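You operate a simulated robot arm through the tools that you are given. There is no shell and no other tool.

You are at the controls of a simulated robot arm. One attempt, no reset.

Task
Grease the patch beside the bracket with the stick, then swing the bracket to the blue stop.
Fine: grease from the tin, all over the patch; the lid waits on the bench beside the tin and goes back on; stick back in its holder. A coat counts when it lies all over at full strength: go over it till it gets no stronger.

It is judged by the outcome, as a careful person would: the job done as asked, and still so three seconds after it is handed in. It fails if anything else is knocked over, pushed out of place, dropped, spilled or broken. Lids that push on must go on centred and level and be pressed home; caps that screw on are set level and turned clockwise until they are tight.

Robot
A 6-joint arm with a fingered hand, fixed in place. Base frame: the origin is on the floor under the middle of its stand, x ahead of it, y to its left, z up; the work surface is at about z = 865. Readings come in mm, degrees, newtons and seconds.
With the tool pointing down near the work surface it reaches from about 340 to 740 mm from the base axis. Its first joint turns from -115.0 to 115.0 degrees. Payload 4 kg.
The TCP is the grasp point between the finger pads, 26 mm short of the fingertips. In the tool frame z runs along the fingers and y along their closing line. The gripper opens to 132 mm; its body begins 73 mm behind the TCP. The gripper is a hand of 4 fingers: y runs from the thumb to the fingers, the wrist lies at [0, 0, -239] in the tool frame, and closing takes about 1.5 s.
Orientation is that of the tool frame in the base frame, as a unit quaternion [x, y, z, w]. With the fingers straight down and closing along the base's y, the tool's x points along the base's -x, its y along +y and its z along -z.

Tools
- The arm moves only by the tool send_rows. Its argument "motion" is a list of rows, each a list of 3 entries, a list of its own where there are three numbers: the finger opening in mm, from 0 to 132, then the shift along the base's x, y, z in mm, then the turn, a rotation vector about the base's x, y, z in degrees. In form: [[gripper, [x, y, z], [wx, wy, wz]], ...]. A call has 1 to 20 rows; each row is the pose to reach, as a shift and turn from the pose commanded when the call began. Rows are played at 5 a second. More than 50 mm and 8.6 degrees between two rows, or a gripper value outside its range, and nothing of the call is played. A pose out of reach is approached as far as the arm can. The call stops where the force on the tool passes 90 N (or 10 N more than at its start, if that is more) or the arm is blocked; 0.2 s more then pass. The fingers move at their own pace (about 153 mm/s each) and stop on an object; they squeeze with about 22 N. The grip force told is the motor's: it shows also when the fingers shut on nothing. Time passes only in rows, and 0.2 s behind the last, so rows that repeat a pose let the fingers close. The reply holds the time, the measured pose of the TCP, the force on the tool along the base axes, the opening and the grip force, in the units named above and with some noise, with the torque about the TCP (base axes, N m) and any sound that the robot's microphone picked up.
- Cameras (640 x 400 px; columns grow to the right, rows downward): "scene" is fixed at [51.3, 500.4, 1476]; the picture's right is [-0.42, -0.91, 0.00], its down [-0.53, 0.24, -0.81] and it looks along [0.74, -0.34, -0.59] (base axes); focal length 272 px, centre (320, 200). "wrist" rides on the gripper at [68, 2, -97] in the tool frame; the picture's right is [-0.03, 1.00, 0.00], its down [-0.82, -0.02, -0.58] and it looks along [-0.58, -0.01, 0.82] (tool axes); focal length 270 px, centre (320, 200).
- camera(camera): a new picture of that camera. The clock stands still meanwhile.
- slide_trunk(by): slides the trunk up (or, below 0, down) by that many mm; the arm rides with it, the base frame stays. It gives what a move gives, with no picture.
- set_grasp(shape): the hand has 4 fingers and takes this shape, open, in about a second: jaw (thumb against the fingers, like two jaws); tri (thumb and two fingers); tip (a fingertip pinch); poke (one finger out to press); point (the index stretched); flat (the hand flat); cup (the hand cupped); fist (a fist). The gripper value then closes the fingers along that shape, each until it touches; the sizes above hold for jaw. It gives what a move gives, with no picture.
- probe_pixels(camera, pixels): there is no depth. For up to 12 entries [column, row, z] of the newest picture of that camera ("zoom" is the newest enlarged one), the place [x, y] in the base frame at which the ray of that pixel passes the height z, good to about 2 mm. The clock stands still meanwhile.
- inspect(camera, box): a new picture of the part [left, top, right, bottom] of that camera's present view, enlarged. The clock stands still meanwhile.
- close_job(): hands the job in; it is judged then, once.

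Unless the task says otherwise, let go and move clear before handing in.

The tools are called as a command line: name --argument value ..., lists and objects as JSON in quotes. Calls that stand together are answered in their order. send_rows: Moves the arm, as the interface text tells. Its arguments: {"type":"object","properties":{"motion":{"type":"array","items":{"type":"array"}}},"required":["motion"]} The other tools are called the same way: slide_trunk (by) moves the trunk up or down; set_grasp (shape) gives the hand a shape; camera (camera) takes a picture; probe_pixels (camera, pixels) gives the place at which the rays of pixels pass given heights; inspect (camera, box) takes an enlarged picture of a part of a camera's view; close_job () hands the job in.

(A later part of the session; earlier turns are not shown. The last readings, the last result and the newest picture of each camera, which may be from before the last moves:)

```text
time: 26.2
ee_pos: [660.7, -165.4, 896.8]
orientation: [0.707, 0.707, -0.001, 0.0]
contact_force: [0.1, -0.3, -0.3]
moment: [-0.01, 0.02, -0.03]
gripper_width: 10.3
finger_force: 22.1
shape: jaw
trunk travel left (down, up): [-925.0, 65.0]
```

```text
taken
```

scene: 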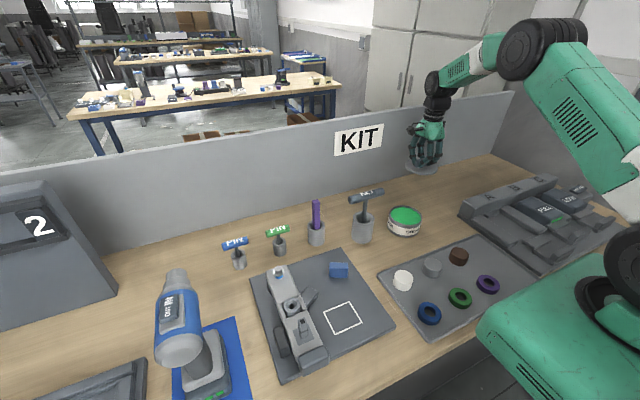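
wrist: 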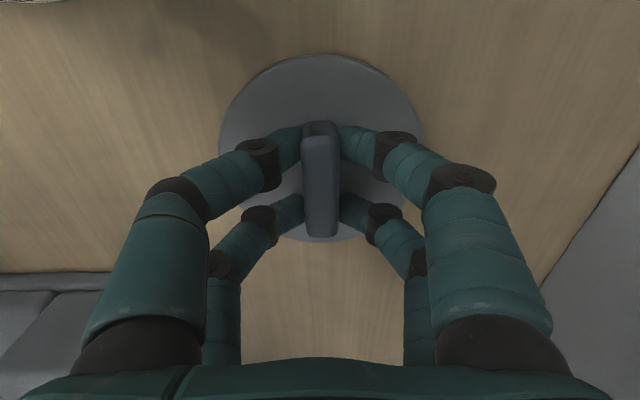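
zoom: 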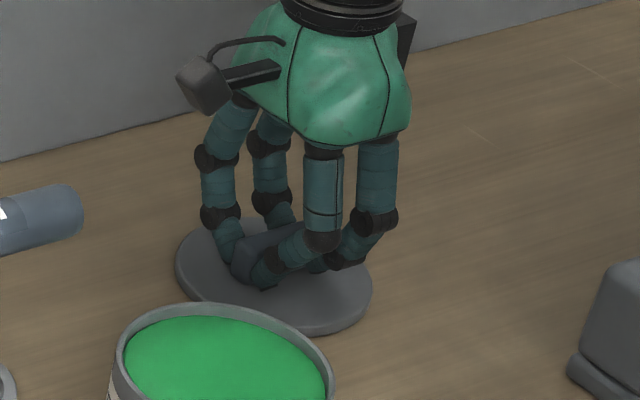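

The lid's lower edge is within ~2 mm of the bench. Continue in 1 mm steps until contact.

send_rows --motion '[[0, [0, 0, -1], [0, 0, 0]], [0, [0, 0, -1], [0, 0, 0]]]'

send_rows --motion '[[0, [0, 0, -1], [0, 0, 0]], [0, [0, 0, -1], [0, 0, 0]]]'

send_rows --motion '[[0, [0, 0, -1], [0, 0, 0]], [0, [0, 0, -1], [0, 0, 0]]]'

```text
time: 26.8
ee_pos: [660.7, -165.0, 895.0]
orientation: [0.707, 0.707, 0.0, 0.0]
contact_force: [-0.4, 0.9, -1.0]
moment: [-0.01, 0.02, -0.03]
gripper_width: 10.6
finger_force: 21.7
shape: jaw
trunk travel left (down, up): [-925.0, 65.0]
```

```text
time: 27.4
ee_pos: [660.4, -164.9, 894.9]
orientation: [0.706, 0.708, 0.0, 0.001]
contact_force: [0.2, -0.2, 4.8]
moment: [0.03, 0.05, -0.01]
gripper_width: 10.6
finger_force: 22.0
shape: jaw
trunk travel left (down, up): [-925.0, 65.0]
```

```text
time: 28.0
ee_pos: [659.5, -164.7, 895.0]
orientation: [0.707, 0.707, 0.001, 0.001]
contact_force: [0.1, 0.6, 10.9]
moment: [0.06, 0.01, 0.02]
gripper_width: 10.6
finger_force: 22.2
shape: jaw
trunk travel left (down, up): [-925.0, 65.0]
```

Contact at command z≈895.5 (10.9 N now). I'll relieve 1 mm, open slightly, then rise while opening.

send_rows --motion '[[0, [0, 0, 1], [0, 0, 0]], [16, [0, 0, 1], [0, 0, 0]], [20, [0, 0, 1], [0, 0, 0]], [28, [0, 0, 4], [0, 0, 0]], [40, [0, 0, 10], [0, 0, 0]], [50, [0, 0, 20], [0, 0, 0]], [60, [0, 0, 40], [0, 0, 0]], [60, [0, 0, 70], [0, 0, 0]], [60, [0, 0, 110], [0, 0, 0]], [60, [0, 0, 150], [0, 0, 0]], [60, [0, 0, 150], [0, 0, 0]]]'

camera --camera "wrist"

inspect --camera "scene" --box '[360, 130, 480, 250]'

```text
time: 30.4
ee_pos: [659.3, -164.9, 1043.2]
orientation: [0.707, 0.707, 0.0, 0.0]
contact_force: [0.6, 0.0, 0.3]
moment: [-0.04, 0.01, -0.03]
gripper_width: 59.5
finger_force: 0.0
shape: jaw
trunk travel left (down, up): [-925.0, 65.0]
```

```text
taken
```

wrist: 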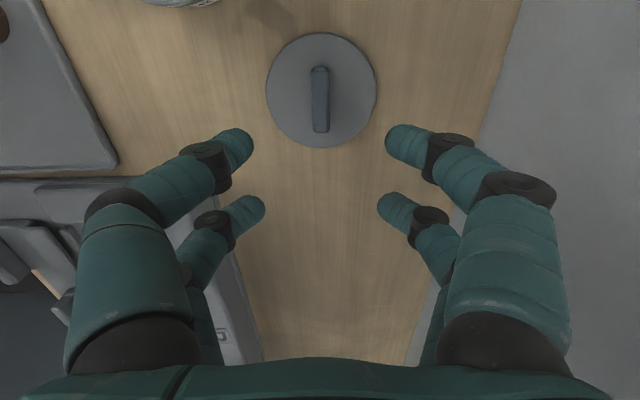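

```text
3.33 times, centred on (420, 190) of scene
```

zoom: 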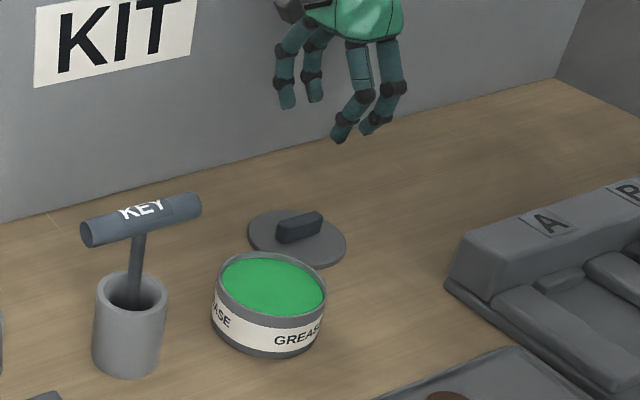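

Lid rests flat on the bench and the tin is open (green grease). Now I'll go high over to the stick, yawing back to 0.

send_rows --motion '[[60, [0, 0, 30], [0, 0, 0]], [60, [-3, 30, 60], [0, 0, 7.5]], [60, [-6, 65, 80], [0, 0, 15]], [60, [-9, 100, 80], [0, 0, 22.5]], [60, [-12, 135, 80], [0, 0, 30]], [60, [-15, 170, 80], [0, 0, 37.5]], [60, [-18, 205, 80], [0, 0, 45]], [60, [-21, 240, 80], [0, 0, 52.5]], [60, [-24, 275, 80], [0, 0, 60]], [60, [-27, 310, 80], [0, 0, 67.5]], [60, [-30, 345, 80], [0, 0, 75]], [60, [-32, 380, 80], [0, 0, 82.5]], [60, [-32.5, 415, 80], [0, 0, 90]], [60, [-32.5, 415, 80], [0, 0, 90]]]'

camera --camera "wrist"

camera --camera "scene"

```text
time: 33.4
ee_pos: [625.1, 250.9, 1125.4]
orientation: [-0.001, 1.0, 0.0, 0.0]
contact_force: [0.1, 0.3, 0.2]
moment: [-0.01, -0.02, 0.0]
gripper_width: 59.8
finger_force: 0.1
shape: jaw
trunk travel left (down, up): [-925.0, 65.0]
```

```text
taken
```

wrist: 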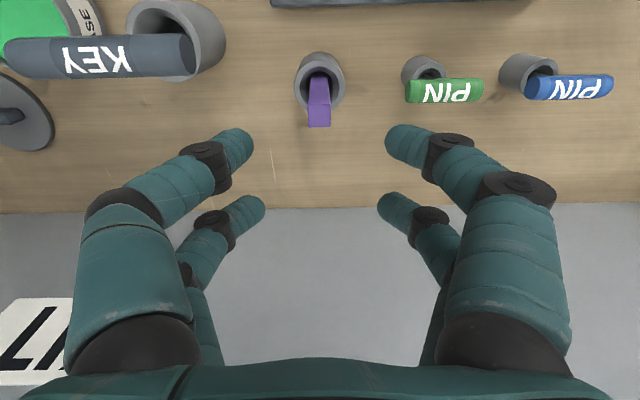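

```text
taken
```

scene: 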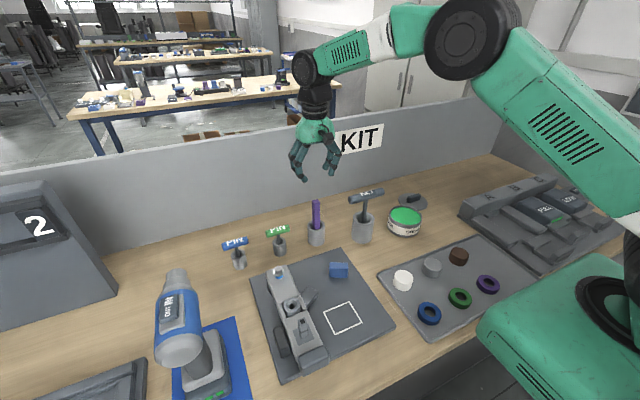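

The stick is now at wrist px (319,100). I'll zoom and measure its top face and lean.

inspect --camera "wrist" --box '[270, 40, 370, 140]'

probe_pixels --camera "wrist" --pixels '[[319.5, 117, 1011], [309, 117, 1011], [330, 117, 1011], [319.5, 127, 1011], [319, 83, 925], [295, 83, 925], [345, 83, 925], [319, 53, 925], [440, 95, 950], [408, 85, 950], [484, 95, 950]]'

```text
4.00 times, centred on (320, 90) of wrist
```

zoom: 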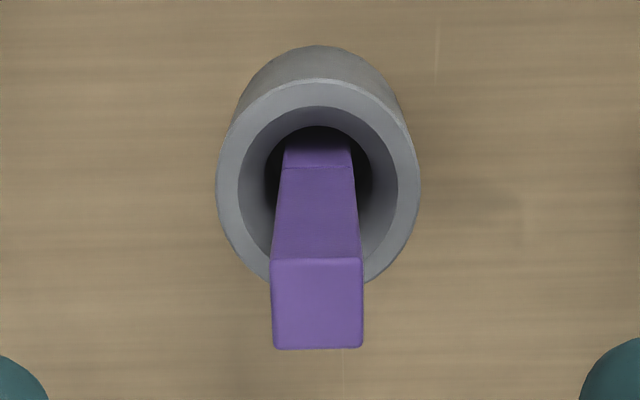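

```text
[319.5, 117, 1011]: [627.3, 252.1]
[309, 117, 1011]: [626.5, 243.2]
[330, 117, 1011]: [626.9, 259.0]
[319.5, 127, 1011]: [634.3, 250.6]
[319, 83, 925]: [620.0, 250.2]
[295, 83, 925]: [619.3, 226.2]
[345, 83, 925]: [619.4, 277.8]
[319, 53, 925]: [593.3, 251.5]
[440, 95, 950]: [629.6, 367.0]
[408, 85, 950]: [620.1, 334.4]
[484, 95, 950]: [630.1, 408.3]
```

Stick top centre ≈ (626.5,251), ~17.5 mm square, near-vertical. Since jaw fingers come in pairs spaced about the axis, a three-finger grip may suit the stick better; I'll try "tri" here in the air and look.

set_grasp --shape "tri"

camera --camera "wrist"

inspect --camera "scene" --box '[270, 90, 370, 240]'

```text
time: 34.3
ee_pos: [626.6, 250.6, 1125.9]
orientation: [-0.001, 1.0, 0.0, 0.0]
contact_force: [0.3, -0.3, -0.2]
moment: [-0.04, 0.01, 0.0]
gripper_width: 131.8
finger_force: 0.1
shape: tri
trunk travel left (down, up): [-925.0, 65.0]
```

```text
taken
```

wrist: 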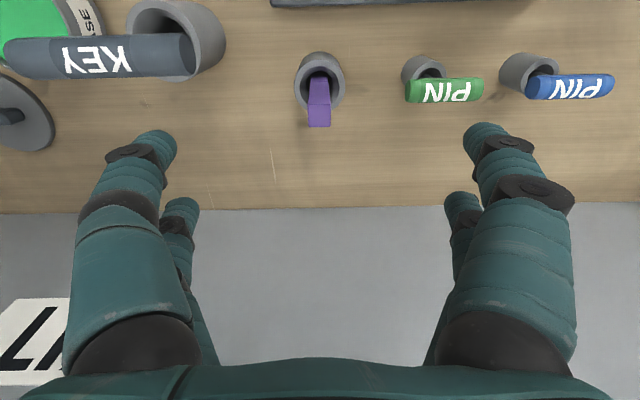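

```text
2.67 times, centred on (320, 165) of scene
```

zoom: 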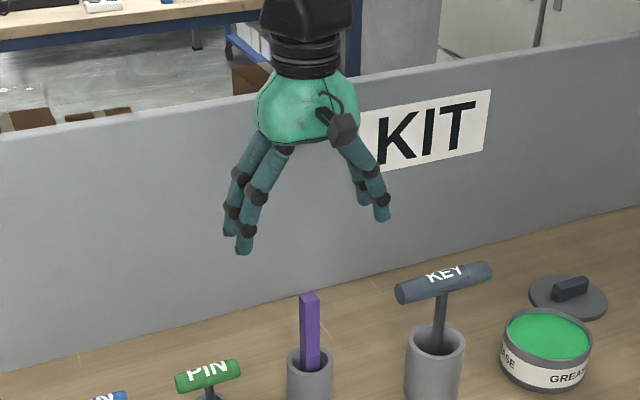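

Let me close the tri shape in the air to see how the fingers meet.

send_rows --motion '[[60, [0, 0, 0], [0, 0, 0]], [20, [0, 0, 0], [0, 0, 0]], [20, [0, 0, 0], [0, 0, 0]], [20, [0, 0, 0], [0, 0, 0]], [20, [0, 0, 0], [0, 0, 0]]]'

camera --camera "wrist"

inspect --camera "scene" --box '[270, 90, 370, 240]'

```text
time: 35.5
ee_pos: [626.1, 250.9, 1125.6]
orientation: [0.0, 1.0, 0.0, 0.0]
contact_force: [0.4, 0.7, -1.0]
moment: [-0.02, -0.05, 0.0]
gripper_width: 20.3
finger_force: 0.0
shape: tri
trunk travel left (down, up): [-925.0, 65.0]
```

```text
taken
```

wrist: 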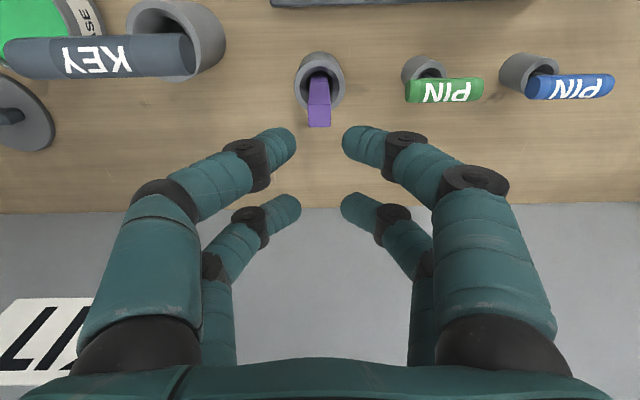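

```text
2.67 times, centred on (320, 165) of scene
```

zoom: 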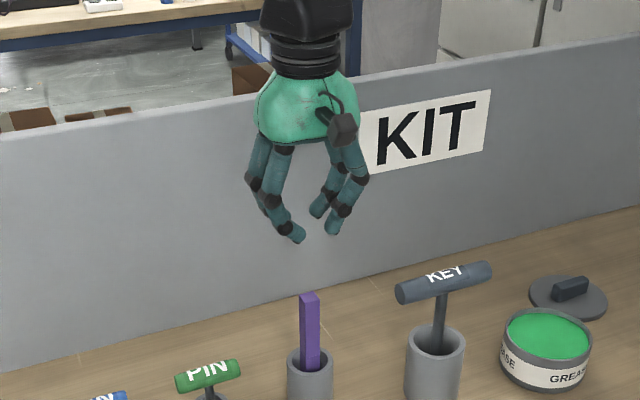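

Tri looks the same with paired fingers and a central gap. I'll check the "tip" shape.

set_grasp --shape "tip"

send_rows --motion '[[20, [0, 0, 0], [0, 0, 0]], [20, [0, 0, 0], [0, 0, 0]], [20, [0, 0, 0], [0, 0, 0]], [20, [0, 0, 0], [0, 0, 0]], [20, [0, 0, 0], [0, 0, 0]]]'

camera --camera "wrist"

inspect --camera "scene" --box '[270, 90, 370, 240]'

```text
time: 36.4
ee_pos: [625.8, 251.3, 1125.7]
orientation: [0.0, 1.0, 0.0, 0.0]
contact_force: [-0.4, 0.3, -0.5]
moment: [0.04, 0.02, 0.03]
gripper_width: 131.6
finger_force: 0.1
shape: tip
trunk travel left (down, up): [-925.0, 65.0]
```

```text
time: 37.6
ee_pos: [625.5, 250.9, 1126.0]
orientation: [0.0, 1.0, 0.0, 0.0]
contact_force: [0.0, -0.5, 0.1]
moment: [-0.01, 0.0, -0.03]
gripper_width: 20.3
finger_force: 0.0
shape: tip
trunk travel left (down, up): [-925.0, 65.0]
```

```text
taken
```

wrist: 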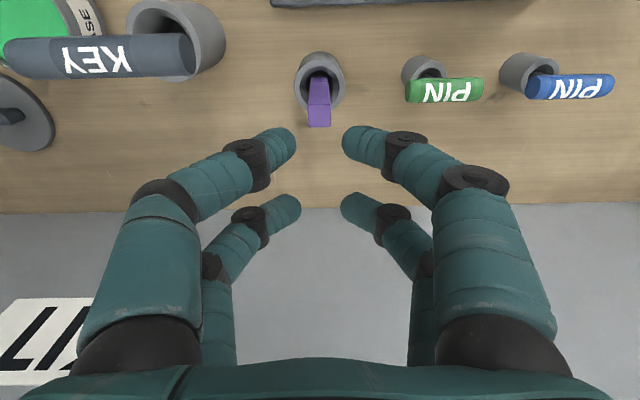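

```text
2.67 times, centred on (320, 165) of scene
```

zoom: 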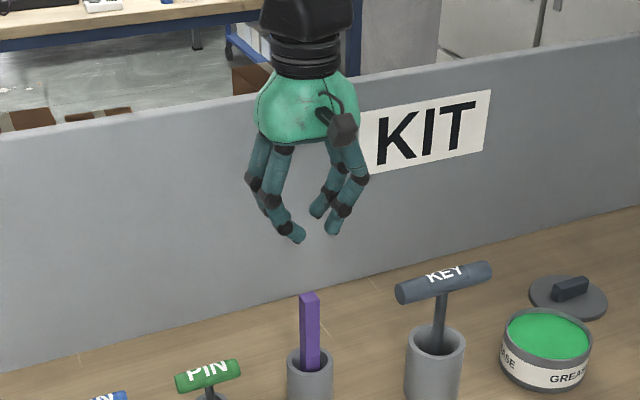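

All grasp shapes look alike (two opposing finger pairs). I'll go back to jaw, and test a centred grip on the stick: lower to z≈1000 first with 50 mm opening.

set_grasp --shape "jaw"

send_rows --motion '[[80, [0, 0, 0], [0, 0, 0]], [50, [-0.5, 0.5, -10], [0, 0, 0]], [50, [-0.5, 0.5, -40], [0, 0, 0]], [50, [-0.5, 0.5, -70], [0, 0, 0]], [50, [-0.5, 0.5, -80], [0, 0, 0]], [50, [-0.5, 0.5, -80], [0, 0, 0]]]'

camera --camera "wrist"

inspect --camera "scene" --box '[260, 110, 380, 260]'

```text
time: 38.5
ee_pos: [625.5, 250.4, 1125.3]
orientation: [0.0, 1.0, 0.0, 0.0]
contact_force: [0.2, 0.2, 0.0]
moment: [-0.01, 0.03, 0.03]
gripper_width: 132.0
finger_force: 0.1
shape: jaw
trunk travel left (down, up): [-925.0, 65.0]
```

```text
time: 39.9
ee_pos: [626.2, 252.0, 1042.6]
orientation: [0.0, 1.0, 0.0, 0.0]
contact_force: [-1.0, -0.6, 0.3]
moment: [-0.01, 0.01, 0.04]
gripper_width: 50.3
finger_force: 0.1
shape: jaw
trunk travel left (down, up): [-925.0, 65.0]
```

```text
taken
```

wrist: 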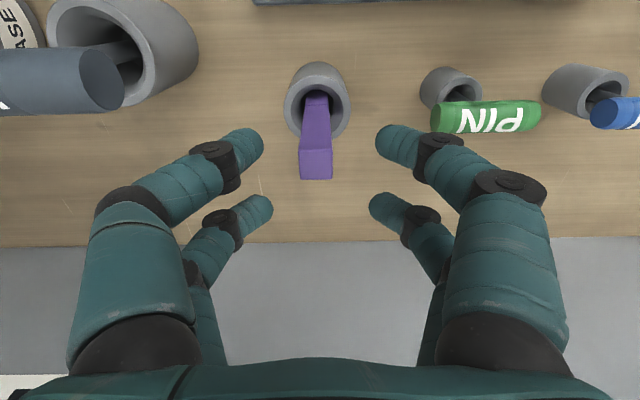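

```text
2.67 times, centred on (320, 185) of scene
```

zoom: 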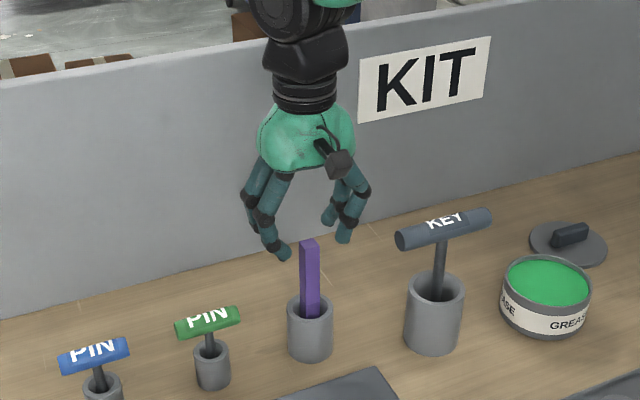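

The stick top (316,170) is centred between the open fingers. Descend 57 mm and close to test.

send_rows --motion '[[50, [0, 0, -20], [0, 0, 0]], [50, [0, 0, -40], [0, 0, 0]], [50, [0, 0, -57], [0, 0, 0]], [50, [0, 0, -57], [0, 0, 0]], [30, [0, 0, -57], [0, 0, 0]], [20, [0, 0, -57], [0, 0, 0]], [14, [0, 0, -57], [0, 0, 0]], [10, [0, 0, -57], [0, 0, 0]], [10, [0, 0, -57], [0, 0, 0]]]'

camera --camera "wrist"

inspect --camera "scene" --box '[260, 130, 380, 260]'

```text
time: 41.9
ee_pos: [626.5, 250.7, 987.2]
orientation: [0.0, 1.0, 0.0, 0.0]
contact_force: [0.2, 0.5, 0.4]
moment: [-0.01, 0.01, -0.01]
gripper_width: 10.3
finger_force: 0.0
shape: jaw
trunk travel left (down, up): [-925.0, 65.0]
```

```text
taken
```

wrist: 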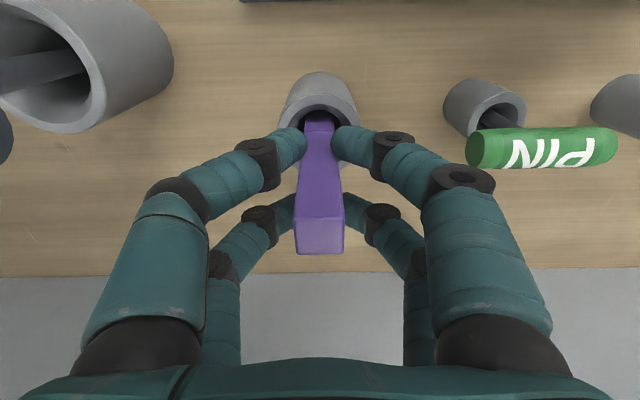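

```text
3.08 times, centred on (320, 195) of scene
```

zoom: 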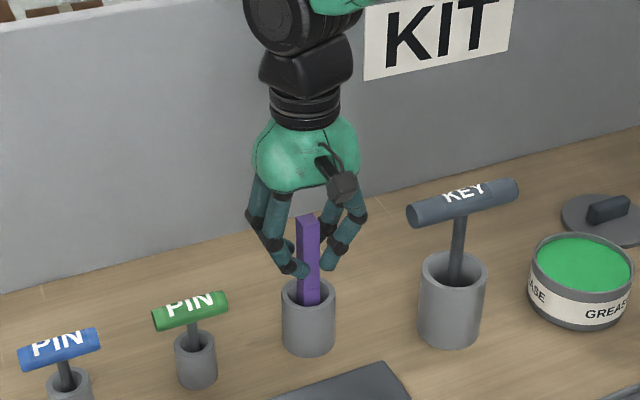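

At 10 mm no contact force yet, though the front pair looks about to touch. Closing fully.

send_rows --motion '[[5, [0, 0, 0], [0, 0, 0]], [0, [0, 0, 0], [0, 0, 0]], [0, [0, 0, 0], [0, 0, 0]], [0, [0, 0, 0], [0, 0, 0]], [0, [0, 0, 0], [0, 0, 0]], [0, [0, 0, 0], [0, 0, 0]]]'

camera --camera "wrist"

inspect --camera "scene" --box '[280, 150, 360, 250]'

```text
time: 43.3
ee_pos: [626.9, 249.3, 988.4]
orientation: [0.0, 1.0, -0.001, -0.001]
contact_force: [0.2, -0.1, -0.3]
moment: [0.04, 0.0, -0.02]
gripper_width: 0.0
finger_force: 22.1
shape: jaw
trunk travel left (down, up): [-925.0, 65.0]
```

```text
taken
```

wrist: 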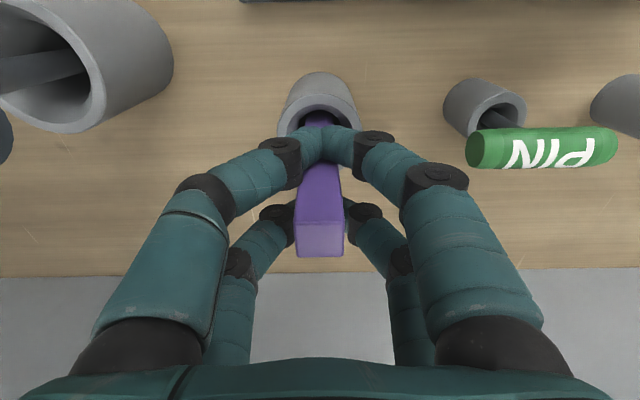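

```text
4.00 times, centred on (320, 200) of scene
```

zoom: 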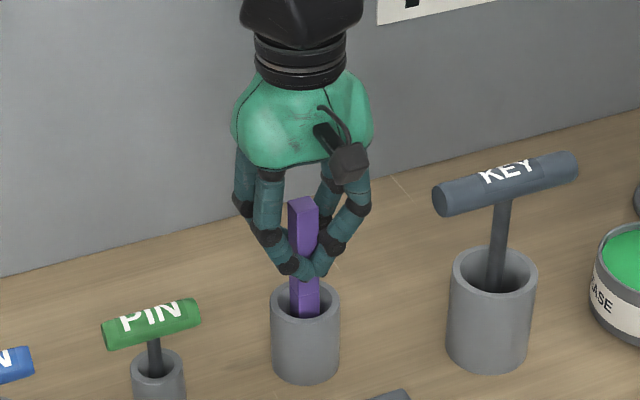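

The fingers closed to 0 with the stick caught in the gap between the two pairs – no real grip. I'll open, lift clear, and test the "cup" shape in the air before choosing an offset pair grip.

send_rows --motion '[[30, [0, 0, 0], [0, 0, 0]], [50, [0, 0, 0], [0, 0, 0]], [50, [0, 0, 30], [0, 0, 0]], [50, [0, 0, 65], [0, 0, 0]], [50, [0, 0, 100], [0, 0, 0]], [50, [0, 0, 137], [0, 0, 0]], [50, [0, 0, 137], [0, 0, 0]]]'

set_grasp --shape "cup"

camera --camera "wrist"

send_rows --motion '[[60, [0, 0, 0], [0, 0, 0]], [20, [0, 0, 0], [0, 0, 0]], [20, [0, 0, 0], [0, 0, 0]], [20, [0, 0, 0], [0, 0, 0]], [20, [0, 0, 0], [0, 0, 0]]]'

camera --camera "wrist"

inspect --camera "scene" --box '[270, 90, 370, 240]'

```text
time: 44.9
ee_pos: [627.5, 250.0, 1123.7]
orientation: [0.001, 1.0, 0.0, 0.0]
contact_force: [-0.3, -0.1, 0.3]
moment: [0.03, -0.01, 0.01]
gripper_width: 49.7
finger_force: 0.1
shape: jaw
trunk travel left (down, up): [-925.0, 65.0]
```

```text
time: 45.8
ee_pos: [627.5, 250.2, 1122.9]
orientation: [0.0, 1.0, 0.0, 0.0]
contact_force: [0.2, 0.5, 0.5]
moment: [0.03, 0.0, 0.0]
gripper_width: 59.8
finger_force: 0.2
shape: cup
trunk travel left (down, up): [-925.0, 65.0]
```

```text
taken
```

wrist: 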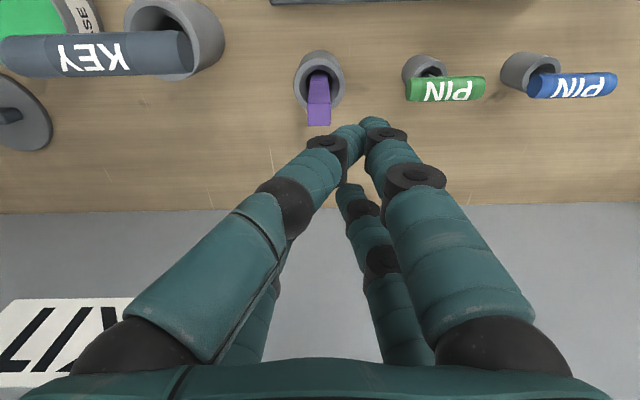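

```text
time: 47.0
ee_pos: [627.7, 250.5, 1123.6]
orientation: [0.0, 1.0, 0.0, 0.0]
contact_force: [0.5, 0.1, -0.1]
moment: [0.02, 0.02, 0.01]
gripper_width: 8.9
finger_force: 0.1
shape: tri
trunk travel left (down, up): [-925.0, 65.0]
```

```text
taken
```

wrist: 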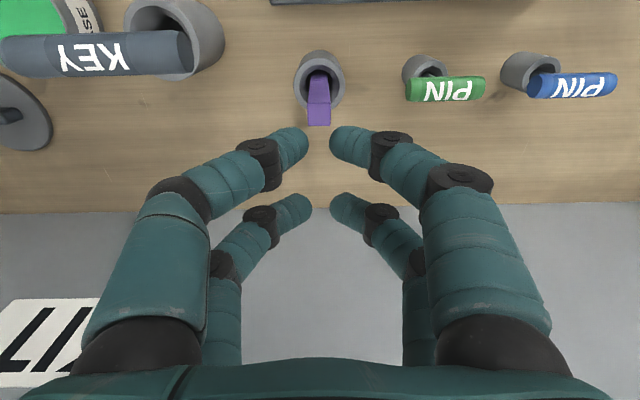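

```text
2.67 times, centred on (320, 165) of scene
```

zoom: 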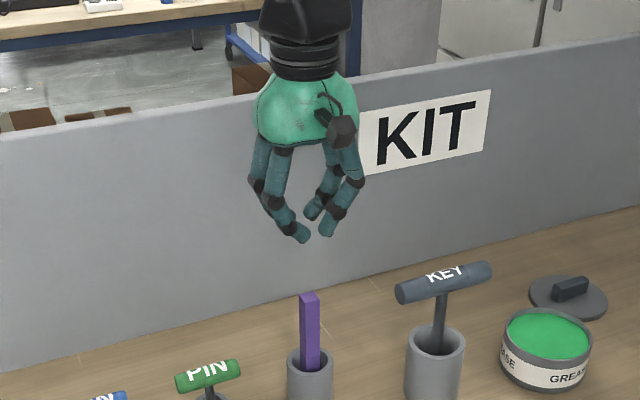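

Cup gives nothing better (it reverts to the same closure). So I'll grip the stick with one finger pair: the pairs sit ~±17 mm along tool x, so I'll shift the TCP to x≈644 to bring the front pair in line with the stick.

set_grasp --shape "jaw"

send_rows --motion '[[80, [10, 0, 0], [0, 0, 0]], [50, [16.5, 0, -20], [0, 0, 0]], [50, [16.5, 0, -60], [0, 0, 0]], [50, [16.5, 0, -80], [0, 0, 0]], [50, [16.5, 0, -80], [0, 0, 0]]]'

camera --camera "wrist"

```text
time: 47.9
ee_pos: [627.3, 250.5, 1123.7]
orientation: [0.0, 1.0, 0.0, -0.001]
contact_force: [-0.7, -0.8, 0.2]
moment: [0.0, -0.02, 0.0]
gripper_width: 132.0
finger_force: 0.2
shape: jaw
trunk travel left (down, up): [-925.0, 65.0]
```

```text
time: 49.1
ee_pos: [644.5, 251.3, 1041.5]
orientation: [0.0, 1.0, 0.0, 0.0]
contact_force: [-0.6, -0.1, 0.0]
moment: [-0.02, 0.01, 0.01]
gripper_width: 50.4
finger_force: 0.0
shape: jaw
trunk travel left (down, up): [-925.0, 65.0]
```

```text
taken
```

wrist: 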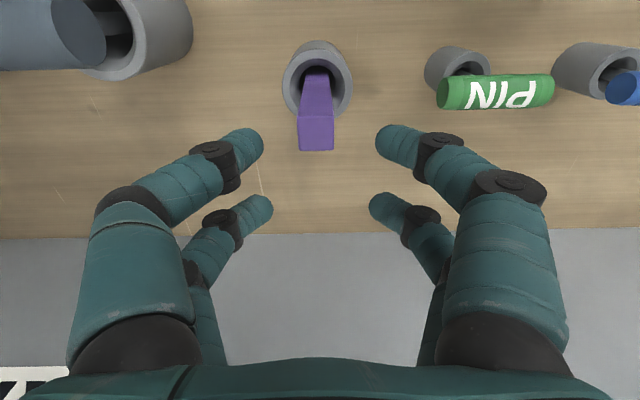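

The stick top (316,136) sits between the front pair. Descending 66 mm and closing gently.

send_rows --motion '[[50, [0, 0, -20], [0, 0, 0]], [50, [0, 0, -45], [0, 0, 0]], [50, [0, 0, -66], [0, 0, 0]], [50, [0, 0, -66], [0, 0, 0]], [35, [0, 0, -66], [0, 0, 0]], [25, [0, 0, -66], [0, 0, 0]], [18, [0, 0, -66], [0, 0, 0]], [12, [0, 0, -66], [0, 0, 0]], [6, [0, 0, -66], [0, 0, 0]], [0, [0, 0, -66], [0, 0, 0]], [0, [0, 0, -66], [0, 0, 0]], [0, [0, 0, -66], [0, 0, 0]], [0, [0, 0, -66], [0, 0, 0]]]'

camera --camera "wrist"

inspect --camera "scene" --box '[280, 150, 360, 250]'

```text
time: 51.9
ee_pos: [646.1, 250.8, 977.7]
orientation: [0.0, 1.0, 0.0, 0.0]
contact_force: [0.0, -0.6, -0.3]
moment: [0.02, 0.01, -0.02]
gripper_width: 3.8
finger_force: 21.9
shape: jaw
trunk travel left (down, up): [-925.0, 65.0]
```

```text
taken
```

wrist: 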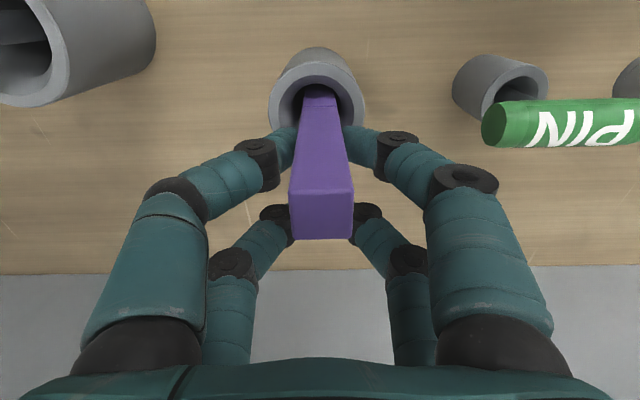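

```text
4.00 times, centred on (320, 200) of scene
```

zoom: 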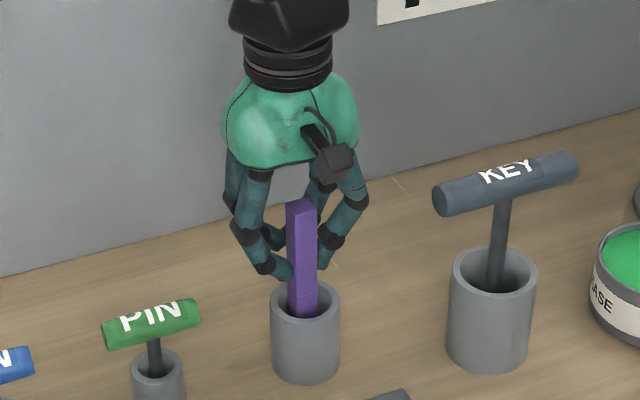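

The front pair now touches the stick on both sides (tips at px 295/345). Lift 20 mm and look whether the stick follows.

send_rows --motion '[[0, [0, 0, 5], [0, 0, 0]], [0, [0, 0, 12], [0, 0, 0]], [0, [0, 0, 20], [0, 0, 0]], [0, [0, 0, 20], [0, 0, 0]]]'

camera --camera "wrist"

inspect --camera "scene" --box '[280, 150, 360, 250]'

```text
time: 52.9
ee_pos: [644.3, 251.1, 998.0]
orientation: [0.0, 1.0, 0.0, 0.0]
contact_force: [-0.5, -0.4, -0.7]
moment: [0.0, -0.03, -0.01]
gripper_width: 3.8
finger_force: 21.7
shape: jaw
trunk travel left (down, up): [-925.0, 65.0]
```

```text
taken
```

wrist: 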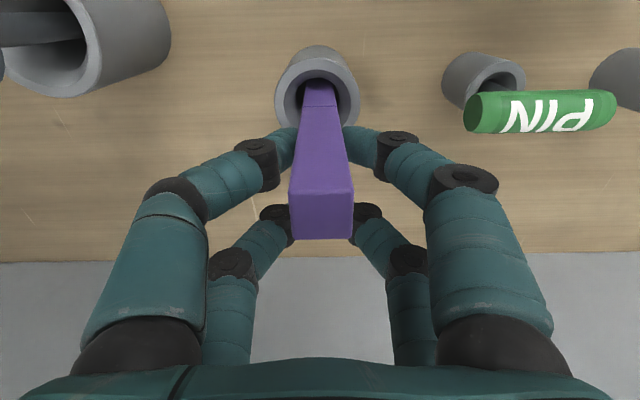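

```text
4.00 times, centred on (320, 200) of scene
```

zoom: 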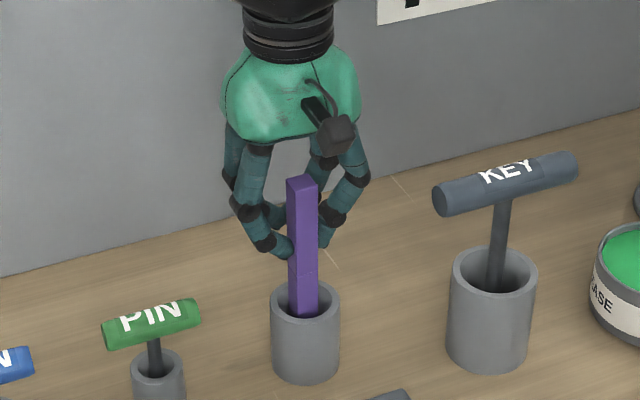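

The stick rises with the hand (its top stays at wrist px (321,215)). Lift it fully out of the holder, slowly.

send_rows --motion '[[0, [0, 0, 10], [0, 0, 0]], [0, [0, 0, 20], [0, 0, 0]], [0, [0, 0, 35], [0, 0, 0]], [0, [0, 0, 50], [0, 0, 0]], [0, [0, 0, 65], [0, 0, 0]], [0, [0, 0, 80], [0, 0, 0]], [0, [0, 0, 100], [0, 0, 0]], [0, [0, 0, 100], [0, 0, 0]]]'

camera --camera "wrist"

inspect --camera "scene" --box '[260, 110, 380, 250]'

```text
time: 54.7
ee_pos: [644.9, 250.7, 1098.2]
orientation: [0.0, 1.0, 0.0, 0.0]
contact_force: [0.4, -0.1, -1.4]
moment: [-0.02, -0.01, 0.0]
gripper_width: 3.8
finger_force: 22.0
shape: jaw
trunk travel left (down, up): [-925.0, 65.0]
```

```text
taken
```

wrist: 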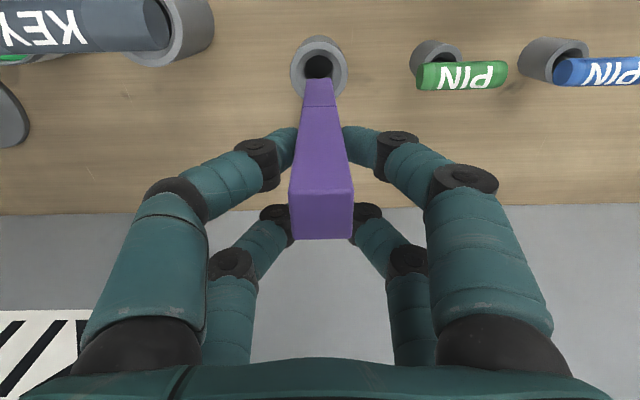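

```text
2.86 times, centred on (320, 180) of scene
```

zoom: 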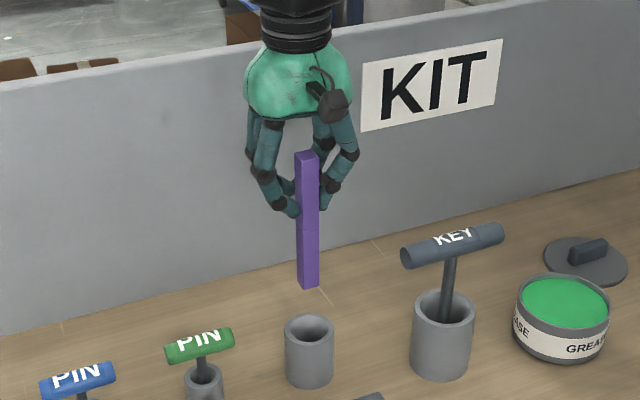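

The stick hangs straight and steady. I'll raise it and carry it over the KEY to above the tin (stick axis at TCP x−17).

send_rows --motion '[[0, [0, 0, 30], [0, 0, 0]], [0, [0, 0, 60], [0, 0, 0]], [0, [0, -10, 80], [0, 0, 0]], [0, [-8, -40, 80], [0, 0, 0]], [0, [-16, -72, 80], [0, 0, 0]], [0, [-24, -104, 80], [0, 0, 0]], [0, [-32, -136, 80], [0, 0, 0]], [0, [-40, -168, 80], [0, 0, 0]], [0, [-48, -200, 80], [0, 0, 0]], [0, [-56, -232, 80], [0, 0, 0]], [0, [-62, -264, 80], [0, 0, 0]], [0, [-66.5, -282, 80], [0, 0, 0]], [0, [-66.5, -289.5, 80], [0, 0, 0]], [0, [-66.5, -289.5, 80], [0, 0, 0]]]'

camera --camera "wrist"

camera --camera "scene"

```text
time: 57.7
ee_pos: [577.1, -38.9, 1178.4]
orientation: [-0.001, 1.0, 0.0, 0.0]
contact_force: [-0.3, -0.8, -0.7]
moment: [0.0, 0.0, 0.0]
gripper_width: 3.9
finger_force: 21.7
shape: jaw
trunk travel left (down, up): [-925.0, 65.0]
```

```text
taken
```

wrist: 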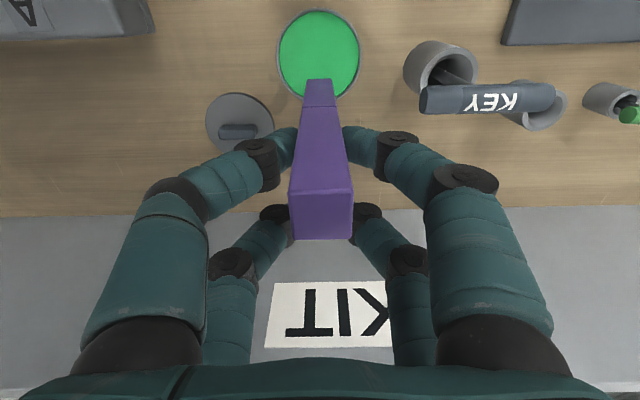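

```text
taken
```

scene: 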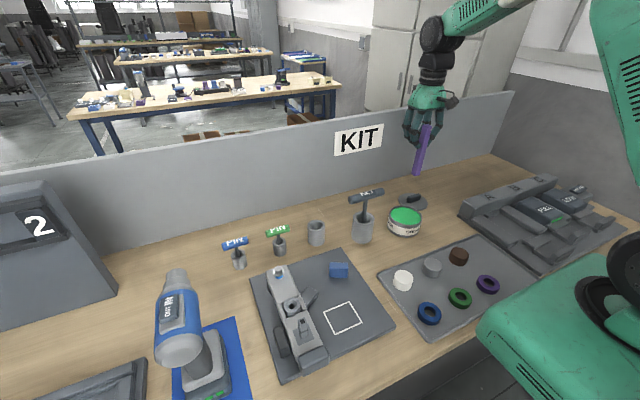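

Stick is steady above the tin. I'll measure the tin's rim centre and the stick tip.

inspect --camera "wrist" --box '[260, 0, 380, 110]'

inspect --camera "scene" --box '[370, 120, 450, 250]'

probe_pixels --camera "wrist" --pixels '[[277, 54, 920], [361, 54, 920], [319, 9, 920], [319, 99, 920]]'

probe_pixels --camera "scene" --pixels '[[387, 219, 920], [422, 219, 920], [405, 207, 920], [405, 231, 920]]'

```text
3.64 times, centred on (320, 55) of wrist
```

zoom: 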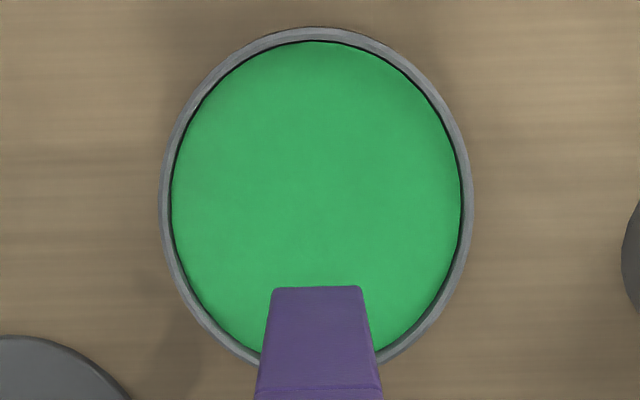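

```text
3.08 times, centred on (410, 185) of scene
```

zoom: 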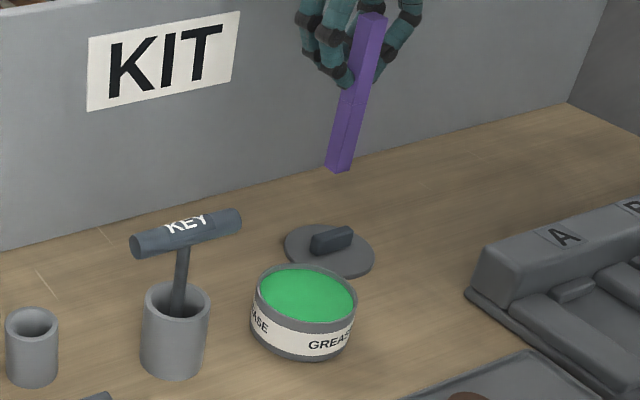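

```text
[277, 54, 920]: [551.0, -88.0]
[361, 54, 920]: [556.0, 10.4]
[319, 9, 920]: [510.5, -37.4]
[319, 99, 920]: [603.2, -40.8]
```

```text
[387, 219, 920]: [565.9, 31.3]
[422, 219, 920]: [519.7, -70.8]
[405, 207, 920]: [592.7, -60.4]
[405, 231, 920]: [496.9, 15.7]
```

probe_pixels --camera "zoom" --pixels '[[339, 168, 1040], [339, 168, 1060], [339, 168, 1080], [371, 18, 1180], [371, 18, 1210], [371, 18, 1230]]'

probe_pixels --camera "wrist" --pixels '[[320, 80, 1050], [320, 80, 1060], [320, 80, 1070], [321, 215, 1205], [321, 215, 1215]]'

```text
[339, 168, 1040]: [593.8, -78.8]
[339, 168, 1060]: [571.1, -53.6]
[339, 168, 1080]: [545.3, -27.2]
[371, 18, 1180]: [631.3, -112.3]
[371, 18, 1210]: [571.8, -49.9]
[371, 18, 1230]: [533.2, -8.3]
```

```text
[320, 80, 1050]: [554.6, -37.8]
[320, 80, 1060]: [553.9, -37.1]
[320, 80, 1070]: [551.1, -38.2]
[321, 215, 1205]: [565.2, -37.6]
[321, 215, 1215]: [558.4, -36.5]
```

Tip is ≈108 mm below the TCP, at (559,-38). Lower toward the tin centre, stopping ~15 mm above the rim first.

send_rows --motion '[[0, [0, 0, -35], [0, 0, 0]], [0, [0, 0, -70], [0, 0, 0]], [0, [0, 0, -105], [0, 0, 0]], [0, [0, 0, -130], [0, 0, 0]], [0, [0, 0, -142], [0, 0, 0]], [0, [0, 0, -142], [0, 0, 0]]]'

inspect --camera "scene" --box '[370, 150, 450, 250]'

camera --camera "wrist"

```text
time: 59.1
ee_pos: [575.4, -38.8, 1034.2]
orientation: [0.001, 1.0, 0.0, 0.0]
contact_force: [0.9, -0.1, -0.3]
moment: [0.03, -0.03, 0.01]
gripper_width: 3.7
finger_force: 22.0
shape: jaw
trunk travel left (down, up): [-925.0, 65.0]
```

```text
4.00 times, centred on (410, 200) of scene
```

zoom: 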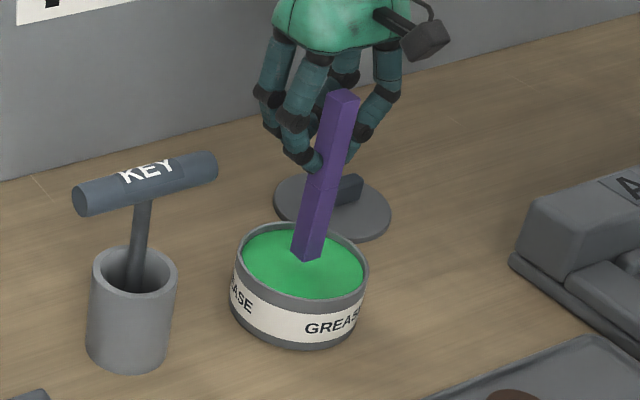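

```text
taken
```

wrist: 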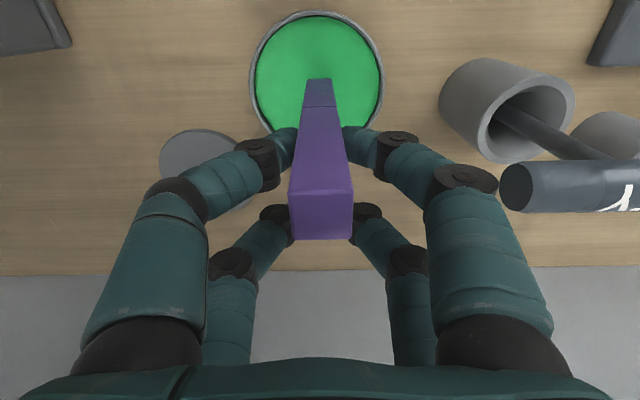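

Centred over the grease. Lowering in small steps.

send_rows --motion '[[0, [0, 0, -5], [0, 0, 0]], [0, [0, 0, -10], [0, 0, 0]], [0, [0, 0, -14], [0, 0, 0]], [0, [0, 0, -14], [0, 0, 0]]]'

inspect --camera "scene" --box '[370, 150, 450, 250]'

```text
time: 60.1
ee_pos: [576.1, -38.8, 1022.0]
orientation: [0.0, 1.0, -0.001, 0.001]
contact_force: [0.4, -1.0, 5.6]
moment: [-0.01, 0.07, 0.01]
gripper_width: 4.0
finger_force: 22.0
shape: jaw
trunk travel left (down, up): [-925.0, 65.0]
```

```text
4.00 times, centred on (410, 200) of scene
```

zoom: 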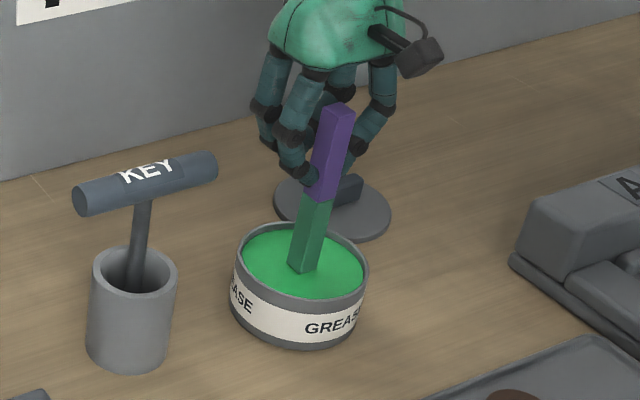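

Contact (5.6 N) and the stick's end has turned green – loaded. I'll dwell briefly to take a full load and recheck.

send_rows --motion '[[0, [0, 0, 0], [0, 0, 0]], [0, [0, 0, 0], [0, 0, 0]], [0, [0, 0, 0], [0, 0, 0]], [0, [0, 0, 0], [0, 0, 0]], [0, [0, 0, 0], [0, 0, 0]]]'

inspect --camera "scene" --box '[370, 150, 450, 250]'

```text
time: 61.3
ee_pos: [578.3, -37.7, 1021.4]
orientation: [0.001, 1.0, 0.001, 0.0]
contact_force: [1.1, -1.2, 5.6]
moment: [0.02, 0.11, -0.03]
gripper_width: 4.2
finger_force: 22.4
shape: jaw
trunk travel left (down, up): [-925.0, 65.0]
```

```text
4.00 times, centred on (410, 200) of scene
```

zoom: 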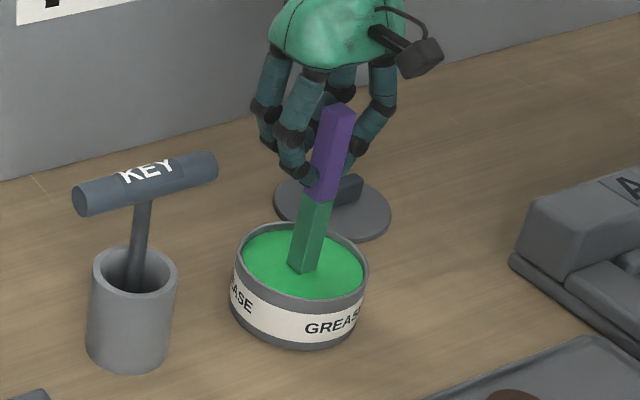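

Fully green; the load doesn't change. Lift out and carry to above the patch's near corner (stick at ≈(330,280)).

send_rows --motion '[[0, [0, 0, 8], [0, 0, 0]], [0, [0, 0, 25], [0, 0, 0]], [0, [0, 0, 50], [0, 0, 0]], [0, [0, 0, 70], [0, 0, 0]], [0, [-18, 25, 75], [0, 0, 0]], [0, [-38, 53, 75], [0, 0, 0]], [0, [-58, 81, 75], [0, 0, 0]], [0, [-78, 109, 75], [0, 0, 0]], [0, [-98, 137, 75], [0, 0, 0]], [0, [-118, 165, 75], [0, 0, 0]], [0, [-138, 193, 75], [0, 0, 0]], [0, [-158, 221, 75], [0, 0, 0]], [0, [-178, 249, 75], [0, 0, 0]], [0, [-198, 277, 75], [0, 0, 0]], [0, [-216, 305, 75], [0, 0, 0]], [0, [-226, 320, 75], [0, 0, 0]], [0, [-229.5, 321, 75], [0, 0, 0]], [0, [-229.5, 321, 75], [0, 0, 0]]]'

camera --camera "wrist"

camera --camera "scene"

```text
time: 65.1
ee_pos: [345.8, 280.9, 1096.1]
orientation: [0.0, 1.0, 0.0, 0.0]
contact_force: [0.6, 0.1, -1.0]
moment: [0.0, -0.01, 0.01]
gripper_width: 4.3
finger_force: 22.2
shape: jaw
trunk travel left (down, up): [-925.0, 65.0]
```

```text
taken
```

wrist: 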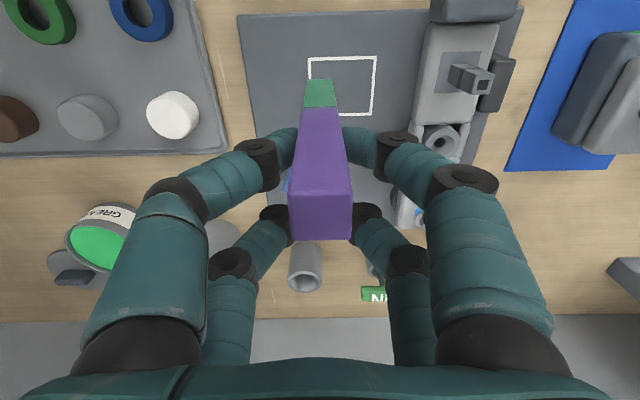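

```text
taken
```

scene: 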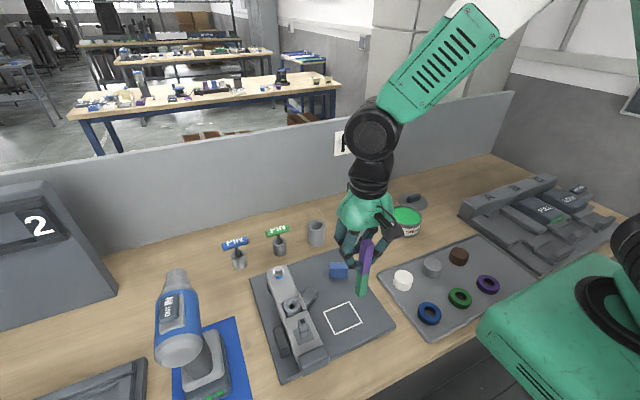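

I'll probe the patch corners again from here for accuracy.

inspect --camera "wrist" --box '[290, 40, 400, 130]'

probe_pixels --camera "zoom" --pixels '[[106, 103, 877], [500, 95, 877], [480, 440, 877], [150, 440, 877]]'

probe_pixels --camera "wrist" --pixels '[[308.5, 57.5, 875], [376, 56.5, 875], [372.5, 115, 875], [340, 115, 875], [320, 82, 990], [436, 12, 930], [520, 12, 930], [480, 85, 964]]'

```text
4.44 times, centred on (345, 85) of wrist
```

zoom: 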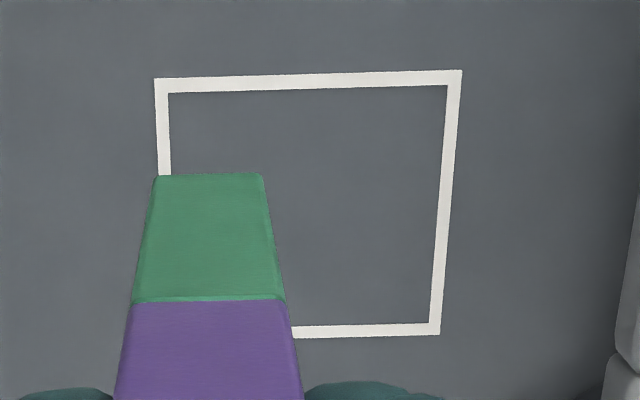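

```text
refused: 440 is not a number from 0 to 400
```

```text
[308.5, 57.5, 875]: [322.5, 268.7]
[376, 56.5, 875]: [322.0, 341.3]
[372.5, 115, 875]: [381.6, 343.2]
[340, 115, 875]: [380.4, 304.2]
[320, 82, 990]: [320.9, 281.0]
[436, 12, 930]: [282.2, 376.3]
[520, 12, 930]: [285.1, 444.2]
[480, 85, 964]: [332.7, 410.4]
```

probe_pixels --camera "zoom" --pixels '[[154, 79, 875], [462, 70, 875], [440, 335, 875], [168, 93, 875], [447, 86, 875], [430, 323, 875], [300, 325, 875], [210, 174, 985]]'

```text
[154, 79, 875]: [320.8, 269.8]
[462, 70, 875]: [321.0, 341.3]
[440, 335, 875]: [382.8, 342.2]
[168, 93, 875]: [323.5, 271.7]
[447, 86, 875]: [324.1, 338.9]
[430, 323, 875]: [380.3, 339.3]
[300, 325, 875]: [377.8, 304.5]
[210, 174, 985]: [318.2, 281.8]
```

Patch inner area: x 324–379, y 272–339. The stick is at ≈(330,281). Lower near the plate.

send_rows --motion '[[0, [0, 0, -35], [0, 0, 0]], [0, [0, 0, -70], [0, 0, 0]], [0, [0, 0, -90], [0, 0, 0]], [0, [0, 0, -98], [0, 0, 0]], [0, [0, 0, -98], [0, 0, 0]]]'

inspect --camera "scene" --box '[280, 220, 400, 360]'

camera --camera "wrist"

```text
time: 66.3
ee_pos: [346.9, 282.8, 998.8]
orientation: [0.0, 1.0, 0.0, 0.001]
contact_force: [0.1, 0.1, -0.3]
moment: [0.01, -0.01, 0.02]
gripper_width: 4.2
finger_force: 22.1
shape: jaw
trunk travel left (down, up): [-925.0, 65.0]
```

```text
2.86 times, centred on (340, 290) of scene
```

zoom: 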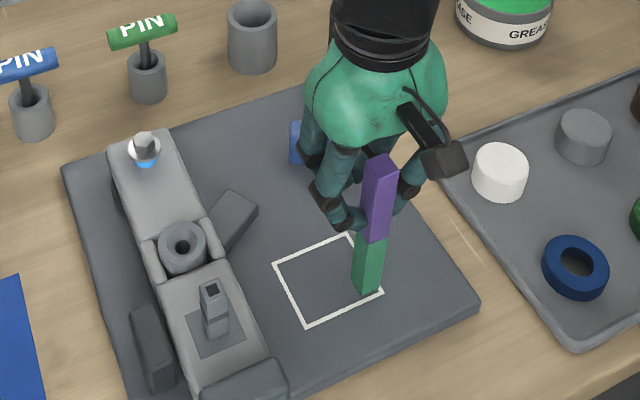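

```text
taken
```

wrist: 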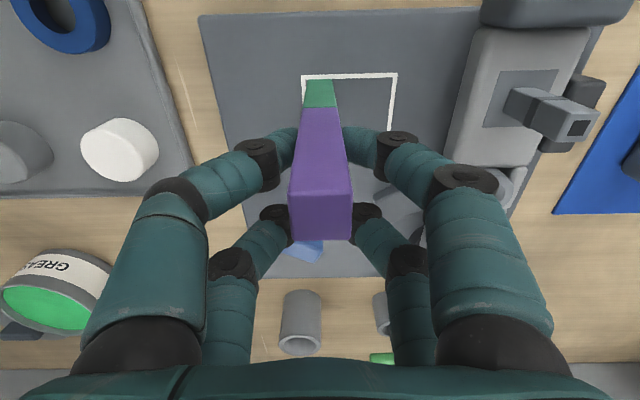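

The tip is just above the patch corner. Now feel for contact in small steps.

send_rows --motion '[[0, [0, 0, -3], [0, 0, 0]], [0, [0, 0, -6], [0, 0, 0]], [0, [0, 0, -6], [0, 0, 0]]]'

send_rows --motion '[[0, [0, 0, -2], [0, 0, 0]], [0, [0, 0, -3], [0, 0, 0]], [0, [0, 0, -3], [0, 0, 0]]]'

send_rows --motion '[[0, [0, 0, -1], [0, 0, 0]], [0, [0, 0, -2], [0, 0, 0]], [0, [0, 0, -2], [0, 0, 0]]]'

```text
time: 67.1
ee_pos: [348.0, 282.6, 992.7]
orientation: [0.001, 1.0, 0.0, 0.0]
contact_force: [-1.2, -0.2, 0.0]
moment: [-0.02, 0.01, 0.0]
gripper_width: 4.3
finger_force: 21.9
shape: jaw
trunk travel left (down, up): [-925.0, 65.0]
```

```text
time: 67.9
ee_pos: [347.6, 282.2, 989.9]
orientation: [0.0, 1.0, 0.0, 0.0]
contact_force: [0.6, -0.6, -0.9]
moment: [0.01, -0.05, 0.02]
gripper_width: 3.9
finger_force: 21.8
shape: jaw
trunk travel left (down, up): [-925.0, 65.0]
```

```text
time: 68.7
ee_pos: [347.3, 282.8, 989.4]
orientation: [0.0, 1.0, 0.001, 0.001]
contact_force: [1.7, -0.4, 13.9]
moment: [-0.03, 0.23, 0.02]
gripper_width: 4.4
finger_force: 21.5
shape: jaw
trunk travel left (down, up): [-925.0, 65.0]
```

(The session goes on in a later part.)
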